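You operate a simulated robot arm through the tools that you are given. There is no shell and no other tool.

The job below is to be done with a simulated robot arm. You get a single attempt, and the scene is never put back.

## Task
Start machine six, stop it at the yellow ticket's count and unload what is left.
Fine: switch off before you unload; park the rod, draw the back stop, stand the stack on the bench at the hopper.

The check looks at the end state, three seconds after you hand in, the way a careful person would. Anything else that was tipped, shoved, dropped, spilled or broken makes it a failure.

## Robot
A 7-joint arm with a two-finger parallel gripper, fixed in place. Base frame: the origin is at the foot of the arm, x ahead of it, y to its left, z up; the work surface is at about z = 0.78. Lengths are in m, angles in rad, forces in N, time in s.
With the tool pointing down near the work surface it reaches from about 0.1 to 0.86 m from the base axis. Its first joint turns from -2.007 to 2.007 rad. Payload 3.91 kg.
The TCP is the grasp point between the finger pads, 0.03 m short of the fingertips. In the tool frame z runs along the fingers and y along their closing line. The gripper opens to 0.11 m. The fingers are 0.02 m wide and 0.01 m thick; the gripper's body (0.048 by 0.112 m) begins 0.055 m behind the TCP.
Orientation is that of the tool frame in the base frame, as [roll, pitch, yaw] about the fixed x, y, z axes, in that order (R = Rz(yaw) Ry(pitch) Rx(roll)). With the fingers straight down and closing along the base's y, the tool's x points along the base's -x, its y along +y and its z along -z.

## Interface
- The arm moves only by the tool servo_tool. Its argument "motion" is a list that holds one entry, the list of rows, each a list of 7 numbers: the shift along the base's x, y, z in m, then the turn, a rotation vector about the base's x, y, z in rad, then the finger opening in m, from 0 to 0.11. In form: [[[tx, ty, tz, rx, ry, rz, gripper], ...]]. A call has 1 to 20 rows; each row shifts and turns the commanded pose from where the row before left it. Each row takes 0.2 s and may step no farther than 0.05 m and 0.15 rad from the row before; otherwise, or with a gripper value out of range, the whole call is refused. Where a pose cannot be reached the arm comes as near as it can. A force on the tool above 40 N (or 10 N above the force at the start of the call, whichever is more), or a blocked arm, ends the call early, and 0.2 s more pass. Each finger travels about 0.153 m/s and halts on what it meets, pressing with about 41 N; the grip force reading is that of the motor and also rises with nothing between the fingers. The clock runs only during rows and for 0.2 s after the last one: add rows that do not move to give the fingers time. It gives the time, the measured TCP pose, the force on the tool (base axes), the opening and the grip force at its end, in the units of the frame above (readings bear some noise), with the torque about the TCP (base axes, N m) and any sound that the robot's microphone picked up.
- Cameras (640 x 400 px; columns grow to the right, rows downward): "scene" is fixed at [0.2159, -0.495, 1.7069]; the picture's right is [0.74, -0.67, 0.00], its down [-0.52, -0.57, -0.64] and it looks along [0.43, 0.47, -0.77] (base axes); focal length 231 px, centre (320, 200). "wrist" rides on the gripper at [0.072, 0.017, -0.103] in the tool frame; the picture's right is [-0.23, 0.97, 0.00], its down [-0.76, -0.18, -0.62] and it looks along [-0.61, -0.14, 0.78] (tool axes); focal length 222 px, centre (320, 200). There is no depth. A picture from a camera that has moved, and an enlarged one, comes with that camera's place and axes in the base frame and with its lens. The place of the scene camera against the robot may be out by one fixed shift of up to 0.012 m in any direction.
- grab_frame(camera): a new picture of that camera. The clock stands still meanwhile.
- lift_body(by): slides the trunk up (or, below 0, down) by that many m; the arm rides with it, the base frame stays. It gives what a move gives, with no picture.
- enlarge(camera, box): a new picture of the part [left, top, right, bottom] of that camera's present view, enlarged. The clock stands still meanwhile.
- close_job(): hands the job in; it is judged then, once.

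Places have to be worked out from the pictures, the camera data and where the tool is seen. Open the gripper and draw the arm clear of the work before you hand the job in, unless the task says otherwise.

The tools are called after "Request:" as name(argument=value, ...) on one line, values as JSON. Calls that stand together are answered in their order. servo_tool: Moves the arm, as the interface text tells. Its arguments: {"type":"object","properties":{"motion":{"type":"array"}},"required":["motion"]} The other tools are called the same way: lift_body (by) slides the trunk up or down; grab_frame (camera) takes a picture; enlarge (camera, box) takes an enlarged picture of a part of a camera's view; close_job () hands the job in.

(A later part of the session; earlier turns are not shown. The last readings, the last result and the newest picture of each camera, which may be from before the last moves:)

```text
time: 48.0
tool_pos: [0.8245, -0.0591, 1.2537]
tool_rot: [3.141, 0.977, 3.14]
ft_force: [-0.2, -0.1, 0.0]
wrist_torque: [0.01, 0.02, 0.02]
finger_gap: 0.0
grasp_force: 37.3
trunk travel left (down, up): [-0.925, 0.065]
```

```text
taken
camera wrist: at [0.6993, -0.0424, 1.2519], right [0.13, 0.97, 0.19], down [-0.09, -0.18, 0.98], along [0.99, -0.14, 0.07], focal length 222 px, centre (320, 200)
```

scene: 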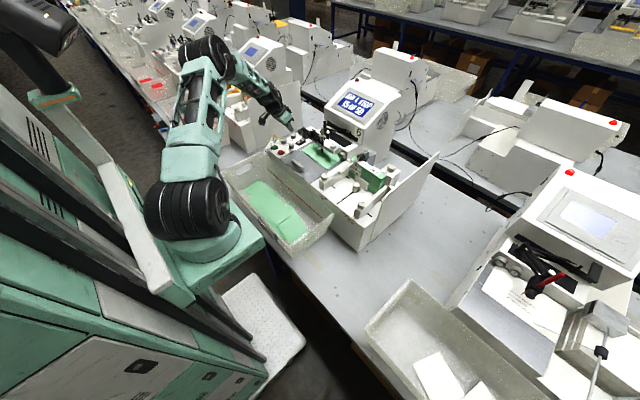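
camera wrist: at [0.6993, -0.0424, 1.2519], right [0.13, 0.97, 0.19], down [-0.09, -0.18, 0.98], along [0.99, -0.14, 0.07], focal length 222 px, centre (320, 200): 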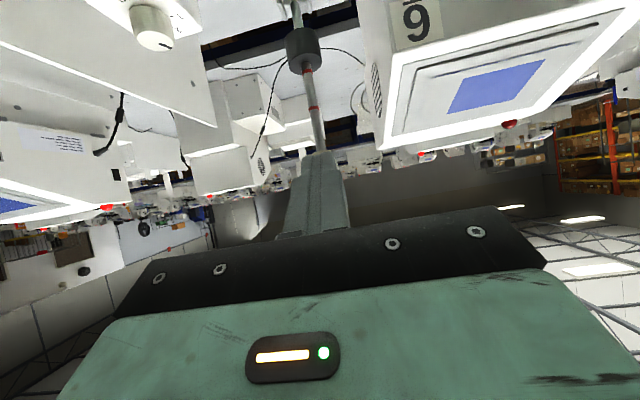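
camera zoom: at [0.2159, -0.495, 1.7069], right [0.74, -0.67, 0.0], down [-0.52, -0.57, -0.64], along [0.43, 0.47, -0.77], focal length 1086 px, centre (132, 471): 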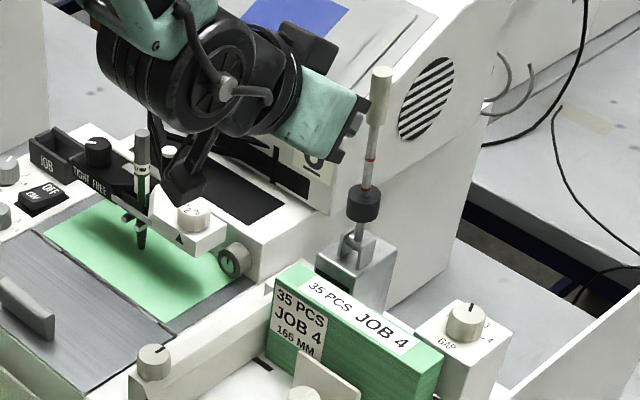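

The rod is almost vertical, about 88°. I'll push on past vertical in small steps until it tips onto its stop.

Request:
servo_tool(motion=[[[0.01, 0, 0.0013, 0, 0, 0, 0.0], [0.01, 0, 0.0012, 0, 0, 0, 0.0], [0.01, 0, 0, 0, 0, 0, 0.0], [0.01, 0, -0.0003, 0, 0, 0, 0.0]]])

Request:
enlarge(camera="scene", box=[310, 100, 410, 185])

Request:
grab_frame(camera="wrist")

```text
time: 48.8
tool_pos: [0.8435, -0.0594, 1.2532]
tool_rot: [-3.141, 0.965, 3.141]
ft_force: [-28.5, -1.2, 6.7]
wrist_torque: [0.0, 0.07, -0.07]
finger_gap: 0.0
grasp_force: 38.3
trunk travel left (down, up): [-0.925, 0.065]
stopped in row 3: the force on the tool passed its limit at 49 N (the readings are from after the stop); the commanded pose is now the measured one
```

```text
4.71 times, centred on (360, 142) of scene
camera zoom: at [0.2159, -0.495, 1.7069], right [0.74, -0.67, 0.0], down [-0.52, -0.57, -0.64], along [0.43, 0.47, -0.77], focal length 1086 px, centre (132, 471)
```

zoom: 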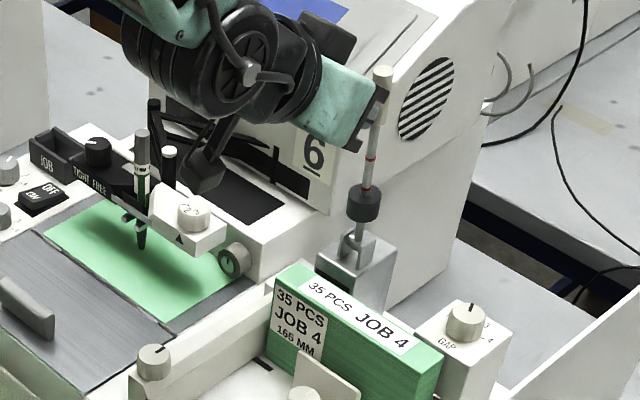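

```text
taken
camera wrist: at [0.7179, -0.0425, 1.2532], right [0.13, 0.97, 0.19], down [-0.08, -0.18, 0.98], along [0.99, -0.14, 0.05], focal length 222 px, centre (320, 200)
```

wrist: 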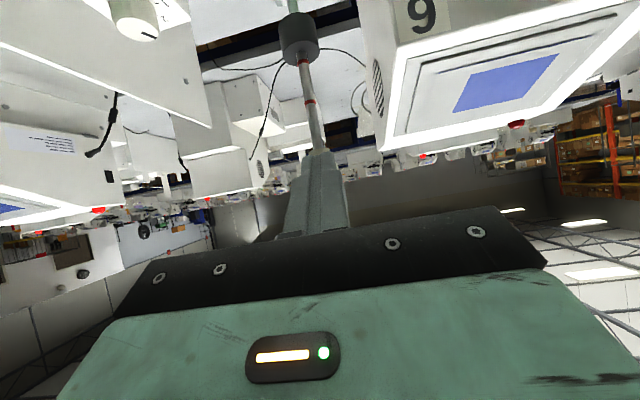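

The rod didn't move while the force rose, so it is already against its upright stop. I'll back away and verify that it stays parked.

Request:
servo_tool(motion=[[[-0.02, 0, 0.0, 0, 0, 0, 0.0], [-0.03, 0, 0.02, 0, 0, 0, 0.0], [-0.03, 0, 0.03, 0, 0, 0, 0.0], [0, 0, 0, 0, 0, 0, 0.0]]])

Request:
enlarge(camera="scene", box=[310, 100, 430, 200])

Request:
grab_frame(camera="wrist")

```text
time: 49.8
tool_pos: [0.7694, -0.0596, 1.3038]
tool_rot: [3.141, 0.969, 3.142]
ft_force: [0.4, -0.3, 0.1]
wrist_torque: [0.01, -0.03, -0.02]
finger_gap: 0.0
grasp_force: 38.0
trunk travel left (down, up): [-0.925, 0.065]
```

```text
4.00 times, centred on (370, 150) of scene
camera zoom: at [0.2159, -0.495, 1.7069], right [0.74, -0.67, 0.0], down [-0.52, -0.57, -0.64], along [0.43, 0.47, -0.77], focal length 923 px, centre (120, 400)
```

zoom: 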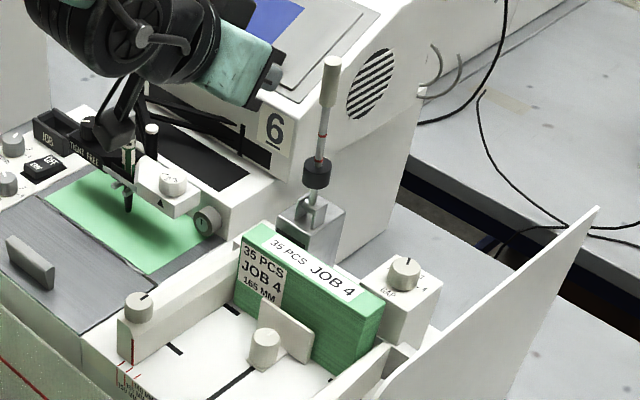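

```text
taken
camera wrist: at [0.6428, -0.0425, 1.3028], right [0.13, 0.97, 0.19], down [-0.08, -0.18, 0.98], along [0.99, -0.14, 0.06], focal length 222 px, centre (320, 200)
```

wrist: 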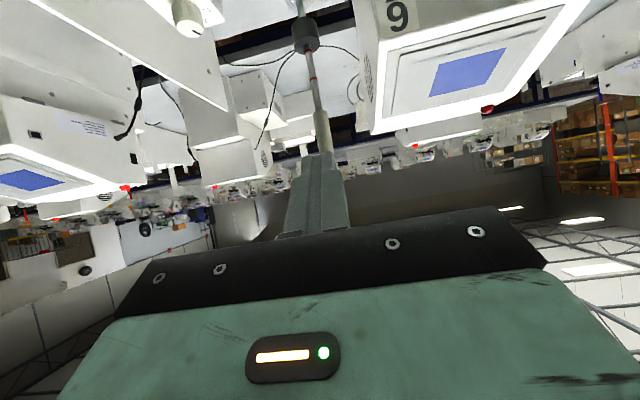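

The rod stands upright on its own, so it's parked. The back-stop knob comes out at about (0.781, −0.109) with its top at z 1.018; I'll turn the tool back to straight down and hover over it.

Request:
servo_tool(motion=[[[-0.02, -0.007, 0, 0, 0.14, 0, 0.0], [-0.02, -0.007, 0, 0, 0.14, 0, 0.02], [-0.02, -0.007, -0.005, 0, 0.14, 0, 0.04], [-0.01, -0.007, -0.01, 0, 0.14, 0, 0.06], [0, -0.007, -0.02, 0, 0.14, 0, 0.06], [0, -0.007, -0.025, 0, 0.14, 0, 0.06], [0, -0.007, -0.03, 0, 0.13, 0, 0.06], [0, 0, 0, 0, 0, 0, 0.06]]])

Request:
grab_frame(camera="wrist")

Request:
enlarge(camera="wrist", box=[230, 80, 410, 200])

```text
time: 51.6
tool_pos: [0.6995, -0.1087, 1.2127]
tool_rot: [-3.141, -0.003, 3.141]
ft_force: [0.1, 0.3, -0.2]
wrist_torque: [-0.01, -0.01, -0.01]
finger_gap: 0.06
grasp_force: 0.1
trunk travel left (down, up): [-0.925, 0.065]
```

```text
taken
camera wrist: at [0.6269, -0.0911, 1.3176], right [0.23, 0.97, 0.0], down [0.76, -0.18, 0.62], along [0.6, -0.14, -0.78], focal length 222 px, centre (320, 200)
```

wrist: 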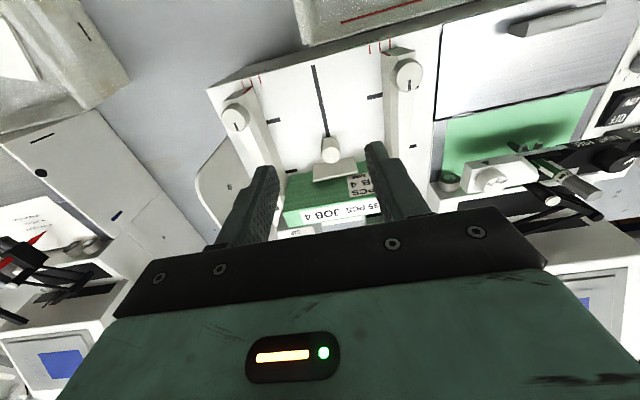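

```text
3.33 times, centred on (320, 140) of wrist
camera zoom: at [0.6269, -0.0911, 1.3176], right [0.23, 0.97, 0.0], down [0.76, -0.18, 0.62], along [0.6, -0.14, -0.78], focal length 740 px, centre (320, 400)
```

zoom: 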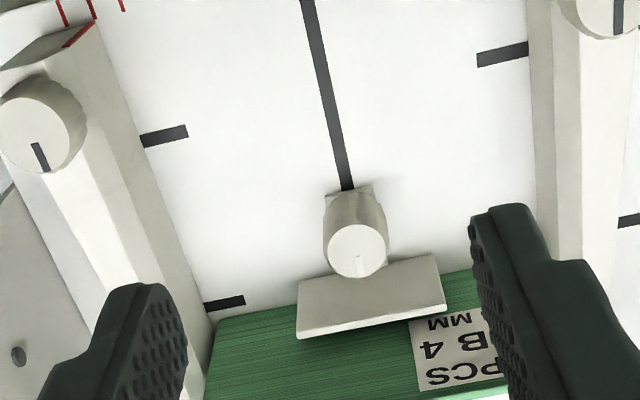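

The knob's top centre is confirmed at (0.778, −0.109) and the stop plate's face at x ≈ 0.806. I'll move above the knob with the fingers open 6 cm and stop just over it.

Request:
servo_tool(motion=[[[0.038, 0, 0, 0, 0, 0, 0.06], [0.0385, -0.0005, 0, 0, 0, 0, 0.06], [0, 0, -0.04, 0, 0, 0, 0.06], [0, 0, -0.04, 0, 0, 0, 0.06], [0, 0, -0.04, 0, 0, 0, 0.06], [0, 0, -0.03, 0, 0, 0, 0.06], [0, 0, 0, 0, 0, 0, 0.06]]])

Request:
grab_frame(camera="wrist")

Request:
enlarge(camera="scene", box=[310, 110, 430, 210])

```text
time: 53.2
tool_pos: [0.7741, -0.1095, 1.062]
tool_rot: [-3.141, -0.002, 3.141]
ft_force: [0.7, -0.1, 0.4]
wrist_torque: [-0.02, -0.02, -0.02]
finger_gap: 0.0598
grasp_force: 0.1
trunk travel left (down, up): [-0.925, 0.065]
```

```text
taken
camera wrist: at [0.7021, -0.0919, 1.1668], right [0.23, 0.97, 0.0], down [0.76, -0.18, 0.62], along [0.61, -0.14, -0.78], focal length 222 px, centre (320, 200)
```

wrist: 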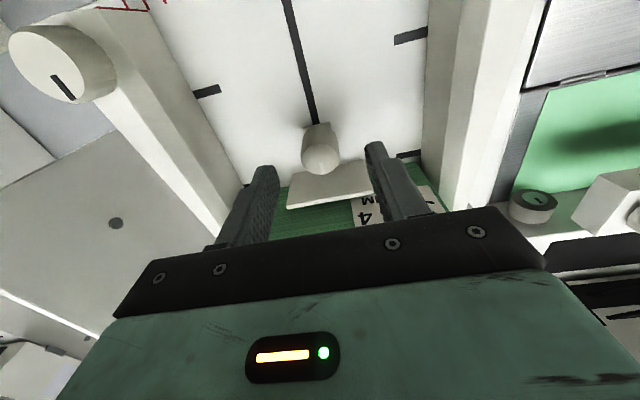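

```text
4.00 times, centred on (370, 160) of scene
camera zoom: at [0.2159, -0.495, 1.7069], right [0.74, -0.67, 0.0], down [-0.52, -0.57, -0.64], along [0.43, 0.47, -0.77], focal length 923 px, centre (120, 360)
```

zoom: 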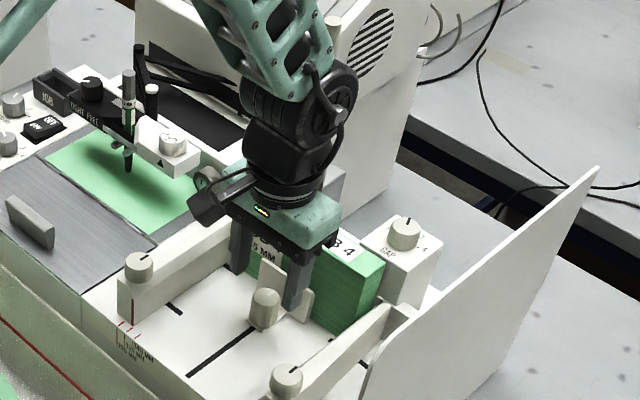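

The knob sits between the fingers with about 2 cm to the plate. I'll lower around the knob to about 1 cm above the deck and close on it.

Request:
servo_tool(motion=[[[0.002, 0, -0.02, 0, 0, 0, 0.06], [0.001, 0, -0.018, 0, 0, 0, 0.06], [0, 0, 0, 0, 0, 0, 0.06], [0, 0, 0, 0, 0, 0, 0.0], [0, 0, 0, 0, 0, 0, 0.0], [0, 0, 0, 0, 0, 0, 0.0]]])

Request:
grab_frame(camera="wrist")

```text
time: 54.6
tool_pos: [0.7771, -0.1104, 1.0249]
tool_rot: [-3.141, 0.0, 3.139]
ft_force: [0.3, -11.8, -2.6]
wrist_torque: [0.21, -0.29, -0.08]
finger_gap: 0.0294
grasp_force: 45.3
trunk travel left (down, up): [-0.925, 0.065]
```

```text
taken
camera wrist: at [0.7047, -0.0929, 1.1294], right [0.23, 0.97, 0.0], down [0.76, -0.18, 0.62], along [0.61, -0.14, -0.78], focal length 222 px, centre (320, 200)
```

wrist: 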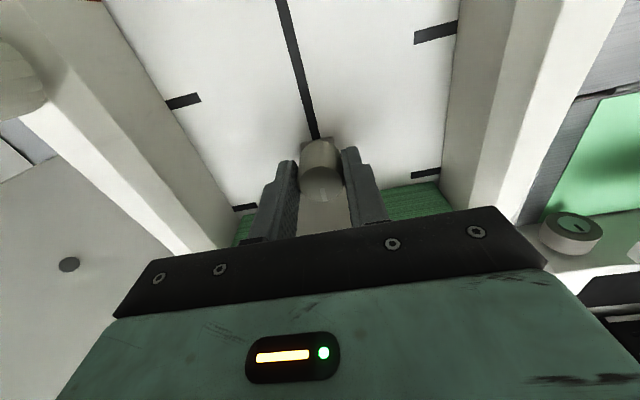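

The knob is held (gap 29 mm). I'll draw the back stop toward me along the slot in small steps, checking the force.

Request:
servo_tool(motion=[[[-0.005, -0.001, 0, 0, 0, 0, 0.0], [-0.01, 0, 0, 0, 0, 0, 0.0], [-0.01, 0, 0, 0, 0, 0, 0.0], [-0.01, 0, 0, 0, 0, 0, 0.0]]])

Request:
grab_frame(camera="wrist")

Request:
enlarge(camera="scene", box=[310, 110, 430, 210])

```text
time: 55.6
tool_pos: [0.7426, -0.1091, 1.0256]
tool_rot: [-3.141, -0.001, -3.141]
ft_force: [0.8, -10.8, 1.8]
wrist_torque: [-0.76, -0.17, 0.08]
finger_gap: 0.0292
grasp_force: 44.8
trunk travel left (down, up): [-0.925, 0.065]
```

```text
taken
camera wrist: at [0.6693, -0.093, 1.1294], right [0.23, 0.97, 0.0], down [0.76, -0.18, 0.62], along [0.61, -0.14, -0.78], focal length 222 px, centre (320, 200)
```

wrist: 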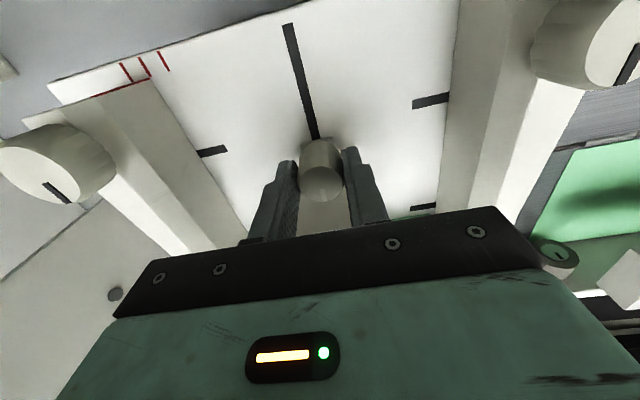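

```text
4.00 times, centred on (370, 160) of scene
camera zoom: at [0.2159, -0.495, 1.7069], right [0.74, -0.67, 0.0], down [-0.52, -0.57, -0.64], along [0.43, 0.47, -0.77], focal length 923 px, centre (120, 360)
```

zoom: 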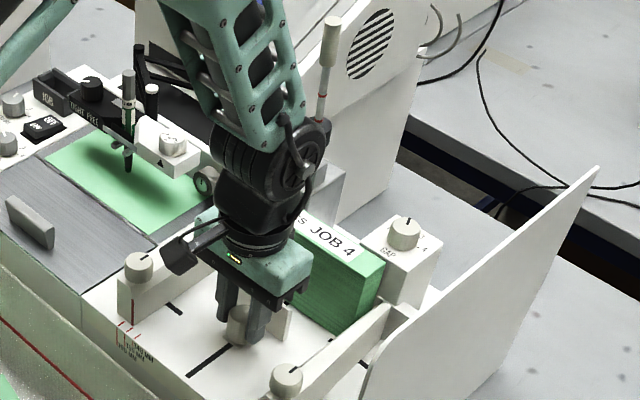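

It slides freely and has moved 3.5 cm. I'll draw it another 5 cm toward the slot's end for full clearance.

Request:
servo_tool(motion=[[[-0.01, 0, 0, 0, 0, 0, 0.0], [-0.01, 0, 0, 0, 0, 0, 0.0], [-0.01, 0, 0, 0, 0, 0, 0.0], [-0.01, 0, 0, 0, 0, 0, 0.0], [-0.01, 0, 0, 0, 0, 0, 0.0]]])

Request:
grab_frame(camera="wrist")

Request:
enlarge(camera="scene", box=[310, 110, 430, 210])

```text
time: 56.8
tool_pos: [0.6933, -0.111, 1.0261]
tool_rot: [-3.141, -0.001, -3.141]
ft_force: [0.7, -8.4, -0.9]
wrist_torque: [-0.79, -0.42, 0.01]
finger_gap: 0.0293
grasp_force: 44.8
trunk travel left (down, up): [-0.925, 0.065]
```

```text
taken
camera wrist: at [0.6202, -0.093, 1.1294], right [0.23, 0.97, 0.0], down [0.76, -0.18, 0.62], along [0.61, -0.14, -0.78], focal length 222 px, centre (320, 200)
```

wrist: 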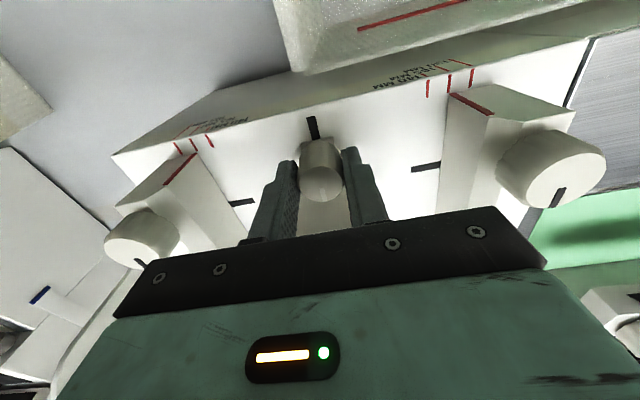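

```text
4.00 times, centred on (370, 160) of scene
camera zoom: at [0.2159, -0.495, 1.7069], right [0.74, -0.67, 0.0], down [-0.52, -0.57, -0.64], along [0.43, 0.47, -0.77], focal length 923 px, centre (120, 360)
```

zoom: 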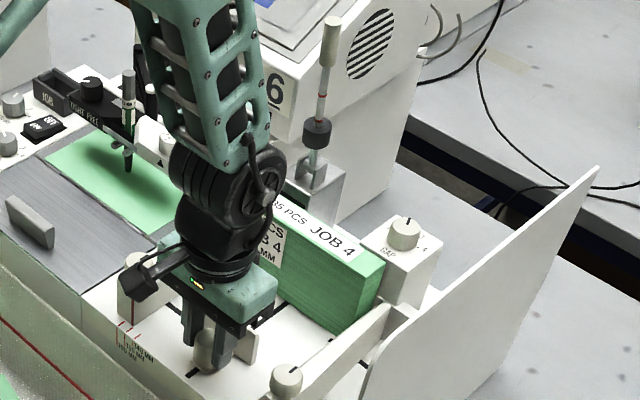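

A bit of slot is still visible ahead of the knob, so I'll draw it gently to the end.

Request:
servo_tool(motion=[[[-0.006, 0, 0, 0, 0, 0, 0.0], [-0.006, 0, 0, 0, 0, 0, 0.0], [-0.005, 0, 0, 0, 0, 0, 0.0]]])

Request:
grab_frame(camera="wrist")

```text
time: 57.6
tool_pos: [0.6771, -0.1107, 1.0258]
tool_rot: [3.141, -0.002, 3.14]
ft_force: [0.9, -8.4, 4.3]
wrist_torque: [-0.69, 0.21, -0.08]
finger_gap: 0.029
grasp_force: 45.1
trunk travel left (down, up): [-0.925, 0.065]
```

```text
taken
camera wrist: at [0.6032, -0.093, 1.1294], right [0.23, 0.97, 0.0], down [0.76, -0.18, 0.62], along [0.61, -0.14, -0.78], focal length 222 px, centre (320, 200)
```

wrist: 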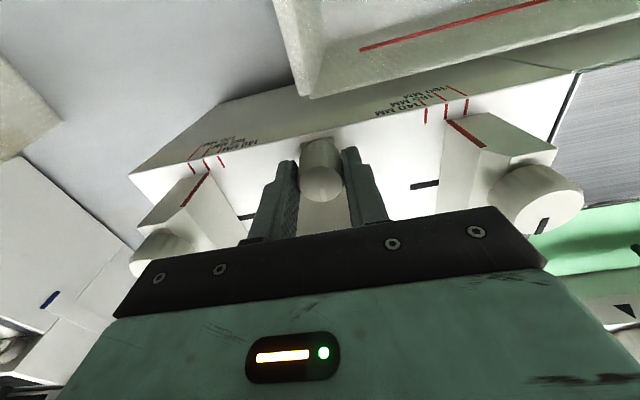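

The back stop is drawn about 10 cm, to the slot's end. I'll release the knob, rise, and look at the stack and free bench around the hopper.

Request:
servo_tool(motion=[[[0, 0, 0, 0, 0, 0, 0.06], [0, 0, 0, 0, 0, 0, 0.06], [0, 0, 0.04, 0, 0, 0, 0.06], [0, 0, 0.045, 0, 0, 0, 0.06], [0, 0, 0.045, 0, 0, 0, 0.08], [0, 0, 0.045, 0, 0, 0, 0.11], [0, 0, 0.02, 0, 0, 0, 0.11], [0, 0, 0, 0, 0, 0, 0.11]]])

Request:
grab_frame(camera="wrist")

Request:
enlarge(camera="wrist", box=[230, 80, 410, 215])

Request:
grab_frame(camera="scene")

Request:
enlarge(camera="scene", box=[290, 130, 470, 280])

```text
time: 59.4
tool_pos: [0.6749, -0.1114, 1.2211]
tool_rot: [-3.141, -0.002, 3.141]
ft_force: [0.2, 0.4, 0.2]
wrist_torque: [0.03, -0.01, -0.01]
finger_gap: 0.1101
grasp_force: 0.2
trunk travel left (down, up): [-0.925, 0.065]
```

```text
taken
camera wrist: at [0.6022, -0.0943, 1.325], right [0.23, 0.97, 0.0], down [0.76, -0.18, 0.62], along [0.61, -0.14, -0.78], focal length 222 px, centre (320, 200)
```

wrist: 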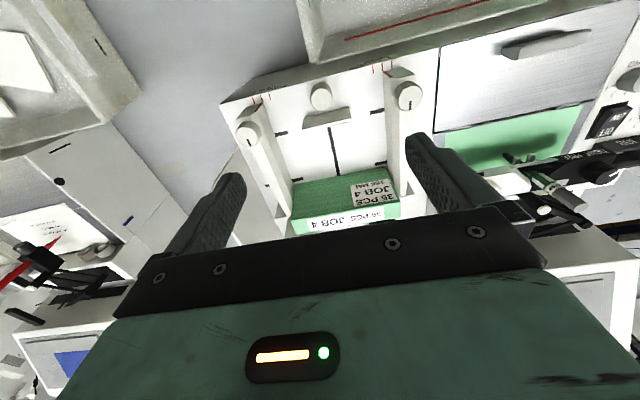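

```text
2.96 times, centred on (320, 148) of wrist
camera zoom: at [0.6022, -0.0943, 1.325], right [0.23, 0.97, 0.0], down [0.76, -0.18, 0.62], along [0.61, -0.14, -0.78], focal length 658 px, centre (320, 356)
```

zoom: 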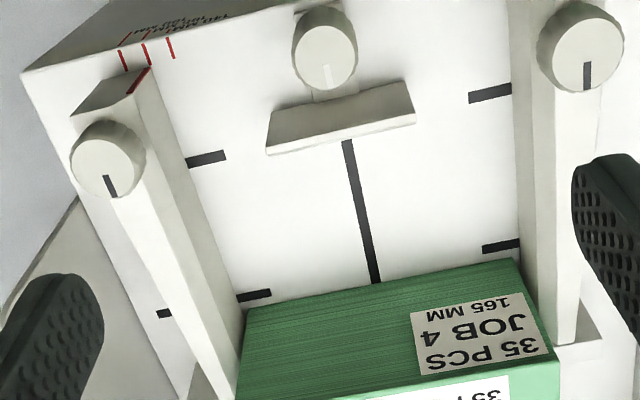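

```text
taken
```

scene: 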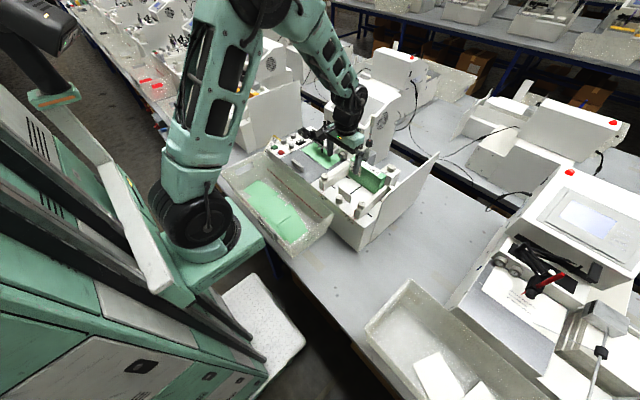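

```text
2.67 times, centred on (380, 205) of scene
camera zoom: at [0.2159, -0.495, 1.7069], right [0.74, -0.67, 0.0], down [-0.52, -0.57, -0.64], along [0.43, 0.47, -0.77], focal length 616 px, centre (160, 187)
```

zoom: 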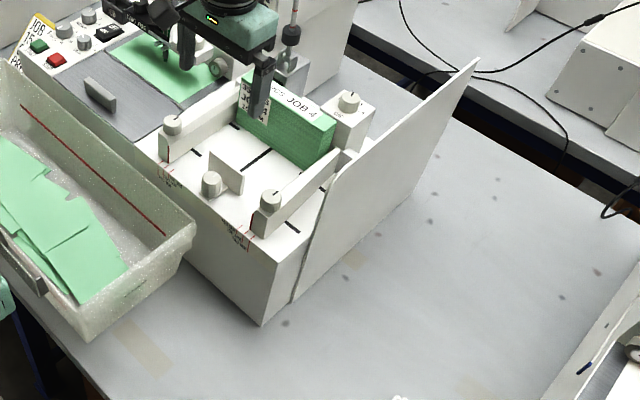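

The stack now stands free at the front, and bench space is open in front of the hopper to the right of the bin. Before gripping the stack across its thickness, I need to see what is directly behind it.

Request:
enlarge(camera="scene", box=[355, 145, 415, 195])

Request:
enlarge(camera="wrist", box=[270, 150, 430, 230])

```text
8.00 times, centred on (385, 170) of scene
camera zoom: at [0.2159, -0.495, 1.7069], right [0.74, -0.67, 0.0], down [-0.52, -0.57, -0.64], along [0.43, 0.47, -0.77], focal length 1846 px, centre (-200, 440)
```

zoom: 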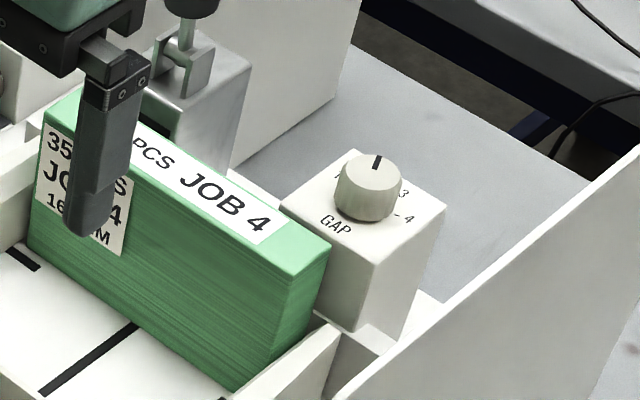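

```text
4.00 times, centred on (350, 190) of wrist
camera zoom: at [0.6022, -0.0943, 1.325], right [0.23, 0.97, 0.0], down [0.76, -0.18, 0.62], along [0.61, -0.14, -0.78], focal length 888 px, centre (200, 240)
```

zoom: 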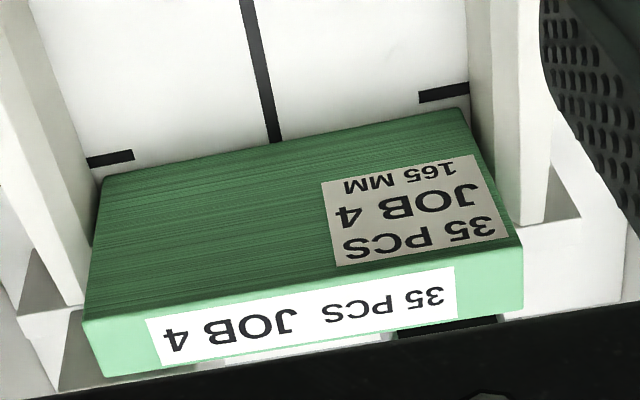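

From matched views the stack spans x 0.820–0.856, y −0.190 to −0.027, z 0.988–1.079, so I'll grip it across its 3.5 cm thickness at y ≈ −0.109. I'll turn the tool 90° (camera toward −y, away from the parked rod) here in the clear, then look at the space behind the stack.

Request:
servo_tool(motion=[[[0, 0, 0.02, 0, 0, 0.143, 0.08], [0, 0, 0.02, 0, 0, 0.143, 0.08], [0, 0, 0, 0, 0, 0.143, 0.08], [0, 0, 0, 0, 0, 0.143, 0.08], [0, 0, 0, 0, 0, 0.143, 0.08], [0, 0, 0, 0, 0, 0.143, 0.08], [0, 0, 0, 0, 0, 0.143, 0.08], [0, 0, 0, 0, 0, 0.143, 0.08], [0, 0, 0, 0, 0, 0.143, 0.08], [0, 0, 0, 0, 0, 0.143, 0.08], [0, 0, 0, 0, 0, 0.1408, 0.08], [0, 0, 0, 0, 0, 0, 0.08]]])

Request:
grab_frame(camera="wrist")

Request:
grab_frame(camera="scene")

```text
time: 62.0
tool_pos: [0.6757, -0.1094, 1.2596]
tool_rot: [3.141, -0.002, -1.571]
ft_force: [-0.1, -0.2, -0.1]
wrist_torque: [-0.01, 0.0, -0.03]
finger_gap: 0.0801
grasp_force: 0.1
trunk travel left (down, up): [-0.925, 0.065]
```

```text
taken
camera wrist: at [0.6588, -0.182, 1.3645], right [-0.97, 0.23, 0.0], down [0.18, 0.76, 0.62], along [0.14, 0.61, -0.78], focal length 222 px, centre (320, 200)
```

wrist: 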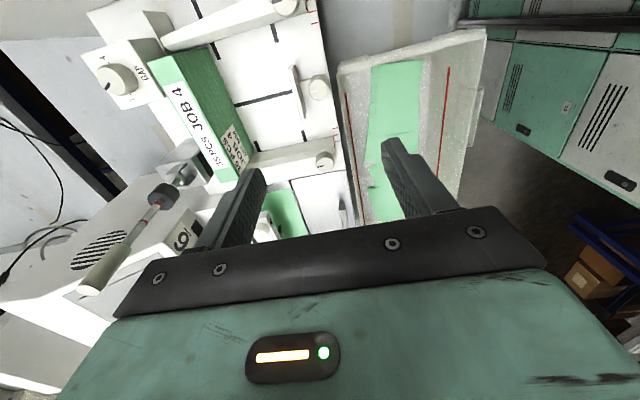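

```text
taken
```

scene: 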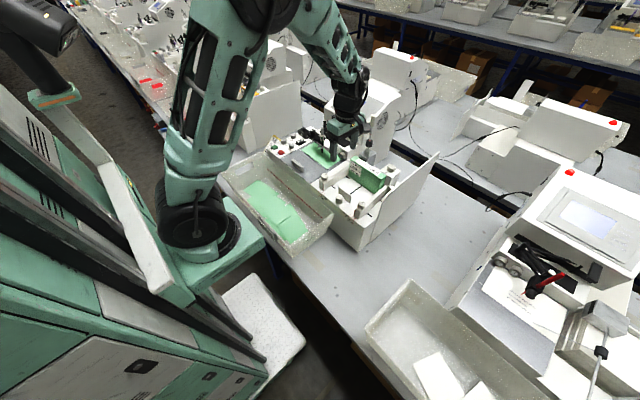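

Now the camera looks along the stack from its −y end. I'll enlarge the region behind the stack between the GAP block and the clevis block.

Request:
enlarge(camera="wrist", box=[90, 30, 270, 200])

Request:
enlarge(camera="wrist", box=[140, 80, 240, 190])

```text
2.35 times, centred on (180, 115) of wrist
camera zoom: at [0.6588, -0.182, 1.3645], right [-0.97, 0.23, 0.0], down [0.18, 0.76, 0.62], along [0.14, 0.61, -0.78], focal length 523 px, centre (649, 400)
```

zoom: 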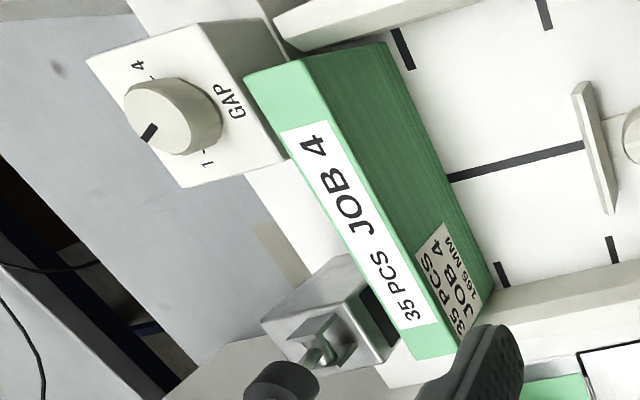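

```text
3.64 times, centred on (190, 135) of wrist
camera zoom: at [0.6588, -0.182, 1.3645], right [-0.97, 0.23, 0.0], down [0.18, 0.76, 0.62], along [0.14, 0.61, -0.78], focal length 808 px, centre (793, 436)
```

zoom: 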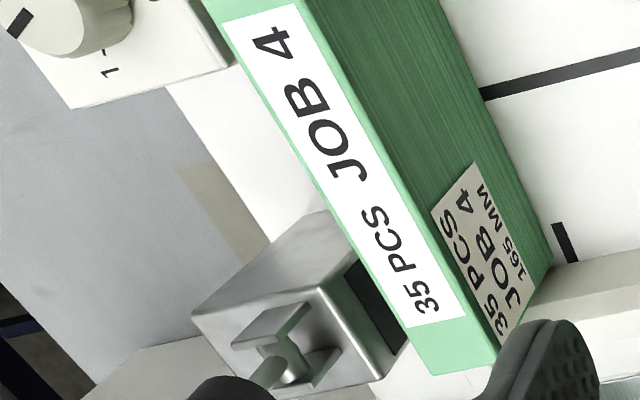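

Behind the stack there's only low deck between the GAP block (y < −0.141) and the clevis block (y > −0.08), so a finger fits there at y ≈ −0.112. I'll move over the stack at height and come down to hover just above it.

Request:
servo_tool(motion=[[[0.0405, -0.0007, 0, 0, 0, 0, 0.08], [0.0405, -0.0007, 0, 0, 0, 0, 0.08], [0.0405, -0.0006, 0, 0, 0, 0, 0.08], [0.0405, -0.0006, 0, 0, 0, 0, 0.08], [0, 0, -0.03, 0, 0, 0, 0.08], [0, 0, -0.03, 0, 0, 0, 0.08], [0, 0, -0.03, 0, 0, 0, 0.08], [0, 0, 0, 0, 0, 0, 0.08]]])

Request:
grab_frame(camera="wrist")

Request:
enlarge(camera="scene", box=[320, 100, 430, 200])

```text
time: 63.8
tool_pos: [0.8393, -0.1127, 1.1694]
tool_rot: [3.141, -0.002, -1.573]
ft_force: [-0.9, 0.3, -0.4]
wrist_torque: [-0.01, 0.02, -0.01]
finger_gap: 0.08
grasp_force: 0.0
trunk travel left (down, up): [-0.925, 0.065]
```

```text
taken
camera wrist: at [0.8224, -0.1845, 1.2743], right [-0.97, 0.23, 0.0], down [0.18, 0.76, 0.62], along [0.14, 0.61, -0.78], focal length 222 px, centre (320, 200)
```

wrist: 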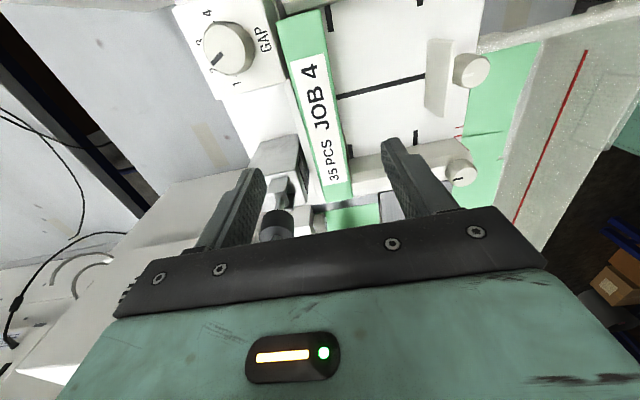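

```text
4.00 times, centred on (375, 150) of scene
camera zoom: at [0.2159, -0.495, 1.7069], right [0.74, -0.67, 0.0], down [-0.52, -0.57, -0.64], along [0.43, 0.47, -0.77], focal length 923 px, centre (100, 400)
```

zoom: 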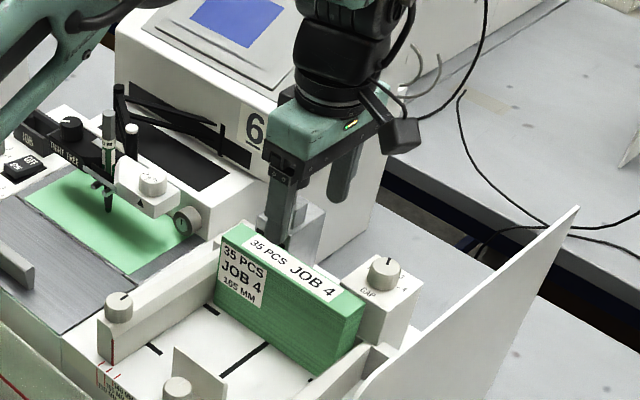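

TCP is at (0.839, −0.113, 1.169), centred on the stack to within a few millimetres. I'll enlarge the view to check finger clearance against the blocks before lowering.

Request:
enlarge(camera="wrist", box=[200, 0, 420, 240])

```text
1.67 times, centred on (310, 120) of wrist
camera zoom: at [0.8224, -0.1845, 1.2743], right [-0.97, 0.23, 0.0], down [0.18, 0.76, 0.62], along [0.14, 0.61, -0.78], focal length 370 px, centre (337, 333)
```

zoom: 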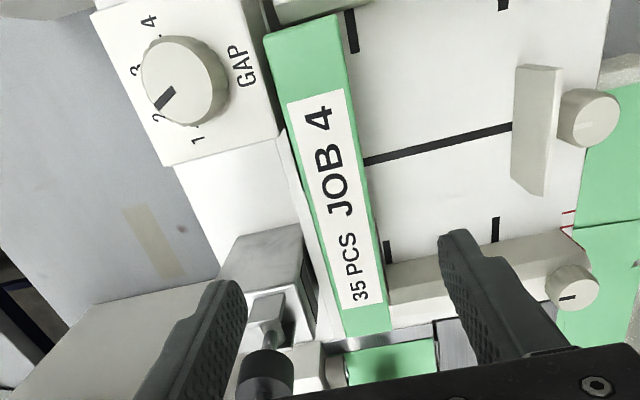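

I notice a thin white strip right along the stack's back edge. I'll enlarge it, because a back fence there would matter for where the rear finger goes.

Request:
enlarge(camera="wrist", box=[250, 60, 350, 200])

Request:
enlarge(camera="wrist", box=[270, 60, 320, 120])

Request:
enlarge(camera="scene", box=[375, 150, 415, 180])

```text
2.86 times, centred on (300, 130) of wrist
camera zoom: at [0.8224, -0.1845, 1.2743], right [-0.97, 0.23, 0.0], down [0.18, 0.76, 0.62], along [0.14, 0.61, -0.78], focal length 635 px, centre (377, 400)
```

zoom: 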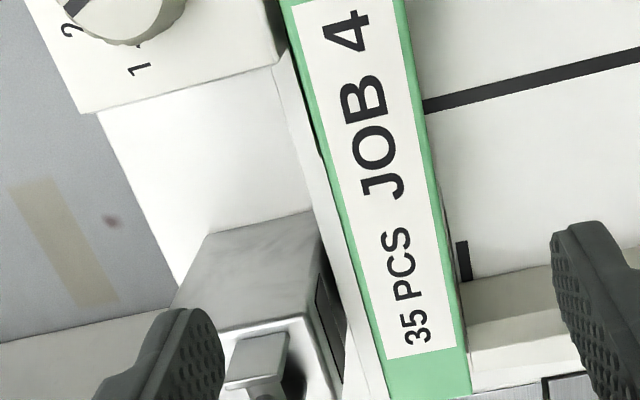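

```text
6.67 times, centred on (295, 90) of wrist
camera zoom: at [0.8224, -0.1845, 1.2743], right [-0.97, 0.23, 0.0], down [0.18, 0.76, 0.62], along [0.14, 0.61, -0.78], focal length 1481 px, centre (487, 933)
```

zoom: 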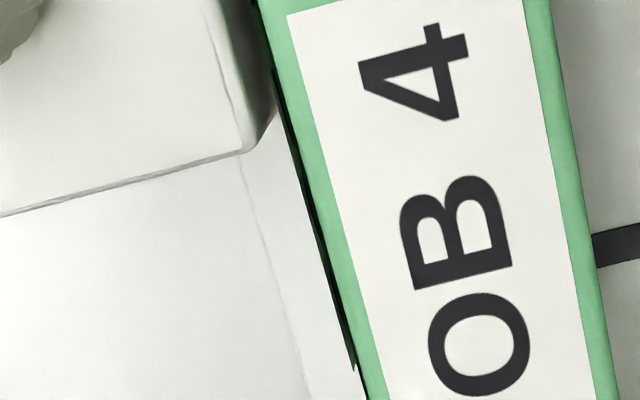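

```text
13.33 times, centred on (395, 165) of scene
camera zoom: at [0.2159, -0.495, 1.7069], right [0.74, -0.67, 0.0], down [-0.52, -0.57, -0.64], along [0.43, 0.47, -0.77], focal length 3077 px, centre (-680, 667)
```

zoom: 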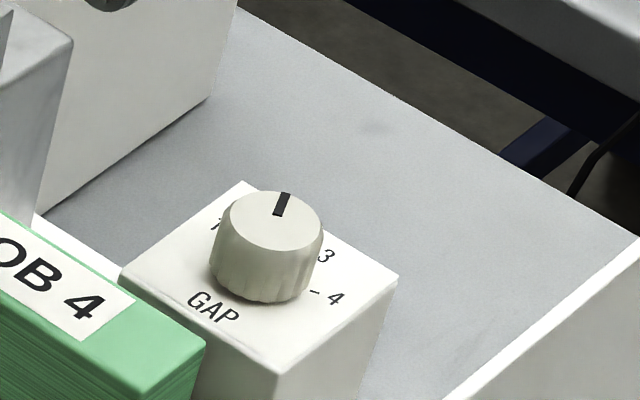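

The rear surface measures at deck level, but a faint crease close behind the stack could be a low fence. I'll lower to just above the stack top and use the parallax to fix its height before committing.

Request:
servo_tool(motion=[[[-0.002, 0.001, -0.02, 0, 0, 0, 0.08], [0, 0, -0.02, 0, 0, 0, 0.08], [0, 0, -0.01, 0, 0, 0, 0.08], [0, 0, 0, 0, 0, 0, 0.08]]])

Request:
grab_frame(camera="wrist")

Request:
enlarge(camera="wrist", box=[240, 60, 360, 180])

```text
time: 64.8
tool_pos: [0.8353, -0.1109, 1.1202]
tool_rot: [3.14, -0.002, -1.572]
ft_force: [0.0, 0.0, 0.5]
wrist_torque: [0.05, -0.01, 0.03]
finger_gap: 0.0798
grasp_force: 0.0
trunk travel left (down, up): [-0.925, 0.065]
```

```text
taken
camera wrist: at [0.8183, -0.1826, 1.2239], right [-0.97, 0.23, 0.0], down [0.18, 0.76, 0.62], along [0.14, 0.61, -0.78], focal length 222 px, centre (320, 200)
```

wrist: 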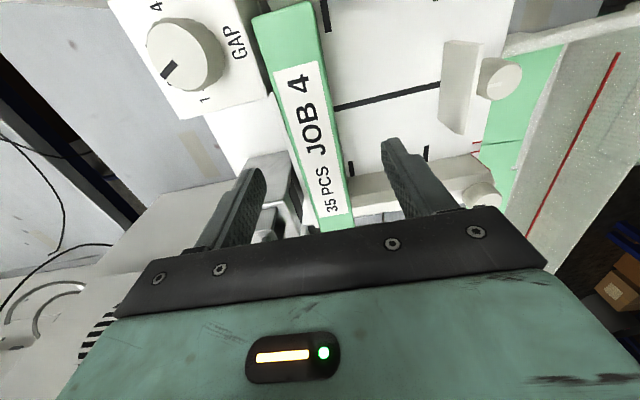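

```text
3.33 times, centred on (300, 120) of wrist
camera zoom: at [0.8183, -0.1826, 1.2239], right [-0.97, 0.23, 0.0], down [0.18, 0.76, 0.62], along [0.14, 0.61, -0.78], focal length 740 px, centre (387, 467)
```

zoom: 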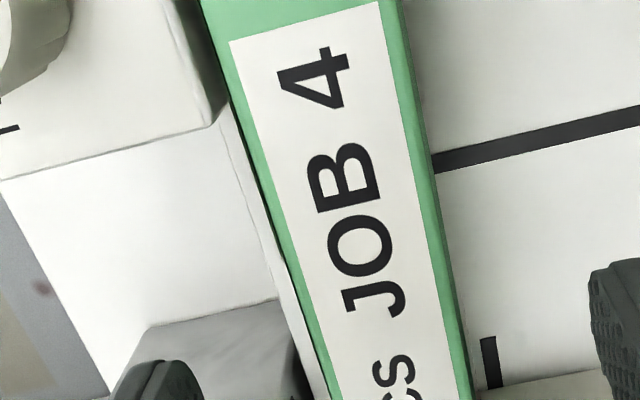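

The parallax suggests the crease is a thin edge near z ≈ 1.04, about 1 cm behind the stack. I'll zoom in further to confirm what it is.

Request:
enlarge(camera="wrist", box=[265, 85, 315, 135])

Request:
enlarge(camera="wrist", box=[285, 140, 345, 230])

```text
8.00 times, centred on (290, 110) of wrist
camera zoom: at [0.8183, -0.1826, 1.2239], right [-0.97, 0.23, 0.0], down [0.18, 0.76, 0.62], along [0.14, 0.61, -0.78], focal length 1777 px, centre (560, 920)
```

zoom: 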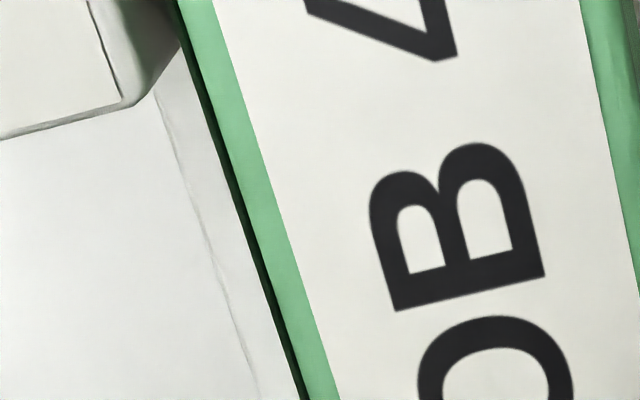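

```text
4.44 times, centred on (315, 185) of wrist
camera zoom: at [0.8183, -0.1826, 1.2239], right [-0.97, 0.23, 0.0], down [0.18, 0.76, 0.62], along [0.14, 0.61, -0.78], focal length 987 px, centre (342, 267)
```

zoom: 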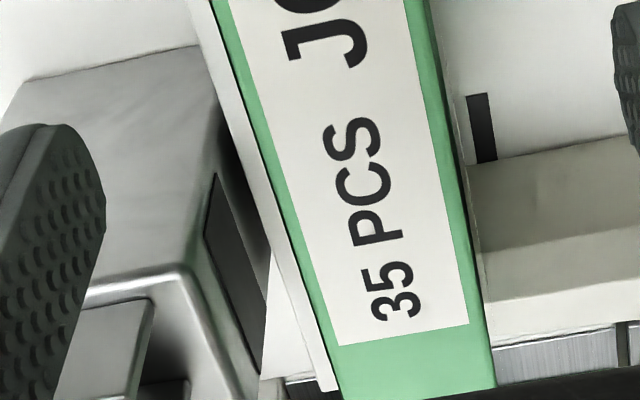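

There is a thin separator plate about 1 cm behind the stack with its top near z 1.03–1.04, so the fingertips must stay above that. I'll lower so the tips reach z ≈ 1.053, giving about 2.6 cm overlap on the stack, and check before closing.

Request:
servo_tool(motion=[[[0.0015, 0.001, -0.02, 0, 0, 0, 0.07], [0, 0, -0.017, 0, 0, 0, 0.07], [0, 0, 0, 0, 0, 0, 0.07]]])

Request:
grab_frame(camera="wrist")

Request:
enlarge(camera="wrist", box=[220, 90, 420, 240])

Request:
enlarge(camera="scene", box=[335, 120, 415, 190])

```text
time: 65.6
tool_pos: [0.8382, -0.1094, 1.0825]
tool_rot: [3.141, -0.002, -1.572]
ft_force: [-0.8, 0.4, 0.1]
wrist_torque: [0.04, 0.0, 0.02]
finger_gap: 0.0698
grasp_force: 0.0
trunk travel left (down, up): [-0.925, 0.065]
```

```text
taken
camera wrist: at [0.8205, -0.1813, 1.1873], right [-0.97, 0.23, 0.0], down [0.18, 0.76, 0.62], along [0.14, 0.61, -0.78], focal length 222 px, centre (320, 200)
```

wrist: 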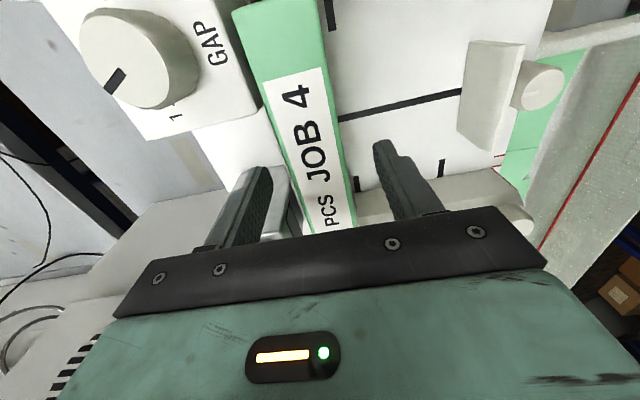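

```text
2.67 times, centred on (320, 165) of wrist
camera zoom: at [0.8205, -0.1813, 1.1873], right [-0.97, 0.23, 0.0], down [0.18, 0.76, 0.62], along [0.14, 0.61, -0.78], focal length 592 px, centre (320, 293)
```

zoom: 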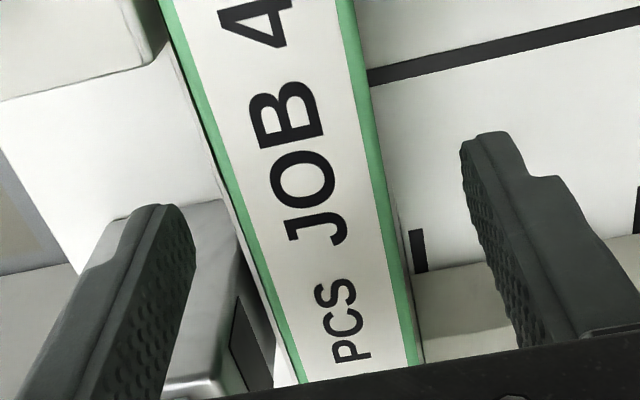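

```text
5.71 times, centred on (375, 155) of scene
camera zoom: at [0.2159, -0.495, 1.7069], right [0.74, -0.67, 0.0], down [-0.52, -0.57, -0.64], along [0.43, 0.47, -0.77], focal length 1319 px, centre (6, 457)
```

zoom: 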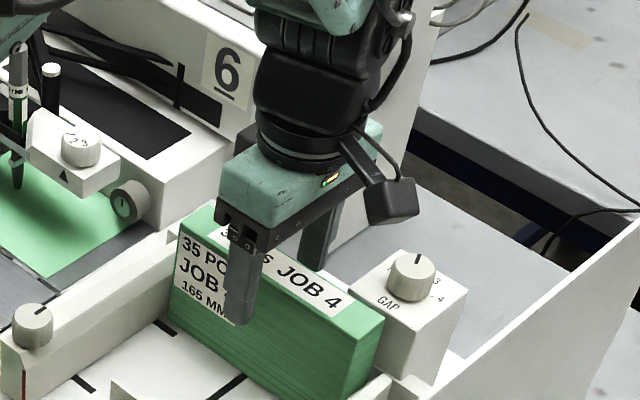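

The fingers straddle the stack evenly without contact, and a third view puts the plate's top at z 1.038, 1.4 cm below the tips. I'll close on the stack.

Request:
servo_tool(motion=[[[0, 0, -0.003, 0, 0, 0, 0.05], [0, 0, 0, 0, 0, 0, 0.03], [0, 0, 0, 0, 0, 0, 0.0], [0, 0, 0, 0, 0, 0, 0.0]]])

Request:
grab_frame(camera="wrist")

Request:
enlarge(camera="scene", box=[335, 120, 415, 190])

```text
time: 66.6
tool_pos: [0.8373, -0.1104, 1.0791]
tool_rot: [3.141, -0.002, -1.573]
ft_force: [-0.9, 0.1, 1.1]
wrist_torque: [0.0, 0.03, -0.02]
finger_gap: 0.0316
grasp_force: 41.2
trunk travel left (down, up): [-0.925, 0.065]
```

```text
taken
camera wrist: at [0.8202, -0.1817, 1.1838], right [-0.97, 0.23, 0.0], down [0.18, 0.76, 0.62], along [0.14, 0.61, -0.78], focal length 222 px, centre (320, 200)
```

wrist: 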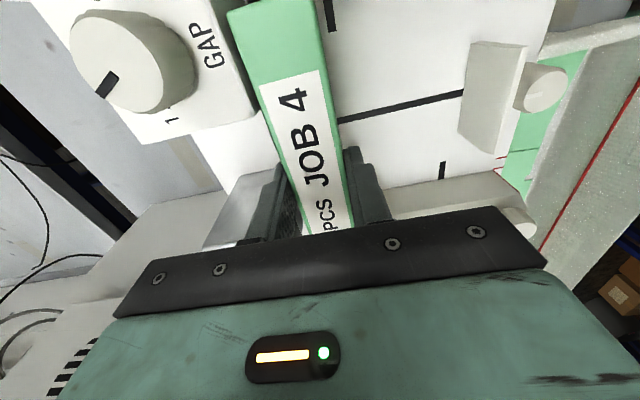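

```text
5.71 times, centred on (375, 155) of scene
camera zoom: at [0.2159, -0.495, 1.7069], right [0.74, -0.67, 0.0], down [-0.52, -0.57, -0.64], along [0.43, 0.47, -0.77], focal length 1319 px, centre (6, 457)
```

zoom: 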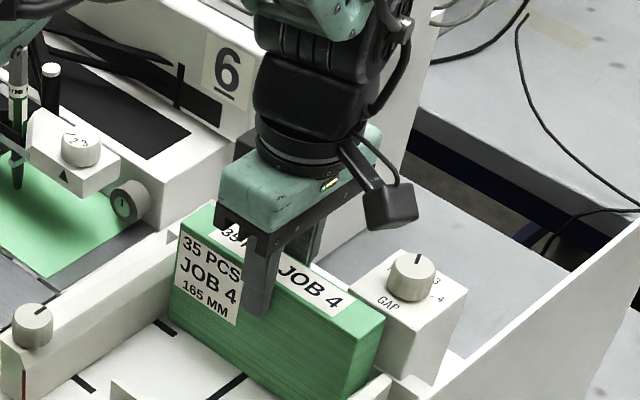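

The stack is gripped (31.6 mm thick, 41 N). I'll lift straight up slowly a few centimetres and check.

Request:
servo_tool(motion=[[[0, 0, 0.01, 0, 0, 0, 0.0], [0, 0, 0.01, 0, 0, 0, 0.0], [0, 0, 0.015, 0, 0, 0, 0.0]]])

Request:
enlarge(camera="scene", box=[335, 110, 415, 180])

Request:
grab_frame(camera="wrist")

```text
time: 67.4
tool_pos: [0.8374, -0.1103, 1.1157]
tool_rot: [3.14, -0.002, -1.572]
ft_force: [0.0, 0.6, -1.9]
wrist_torque: [0.02, 0.01, 0.02]
finger_gap: 0.0315
grasp_force: 41.1
trunk travel left (down, up): [-0.925, 0.065]
```

```text
5.71 times, centred on (375, 145) of scene
camera zoom: at [0.2159, -0.495, 1.7069], right [0.74, -0.67, 0.0], down [-0.52, -0.57, -0.64], along [0.43, 0.47, -0.77], focal length 1319 px, centre (6, 514)
```

zoom: 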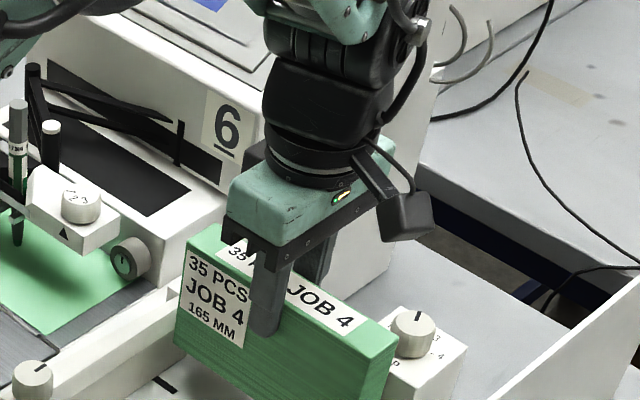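

```text
taken
camera wrist: at [0.8197, -0.1828, 1.2199], right [-0.97, 0.23, 0.0], down [0.18, 0.76, 0.62], along [0.14, 0.61, -0.78], focal length 222 px, centre (320, 200)
```

wrist: 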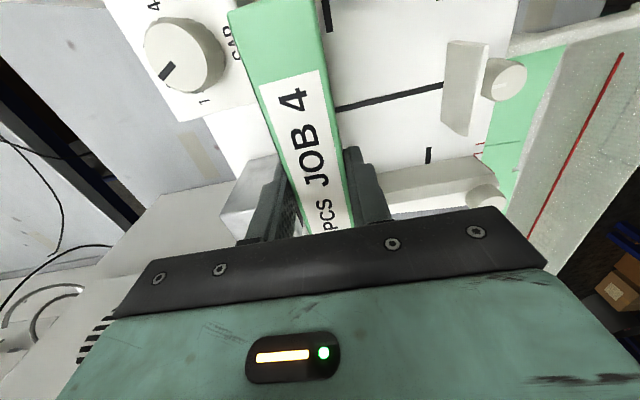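

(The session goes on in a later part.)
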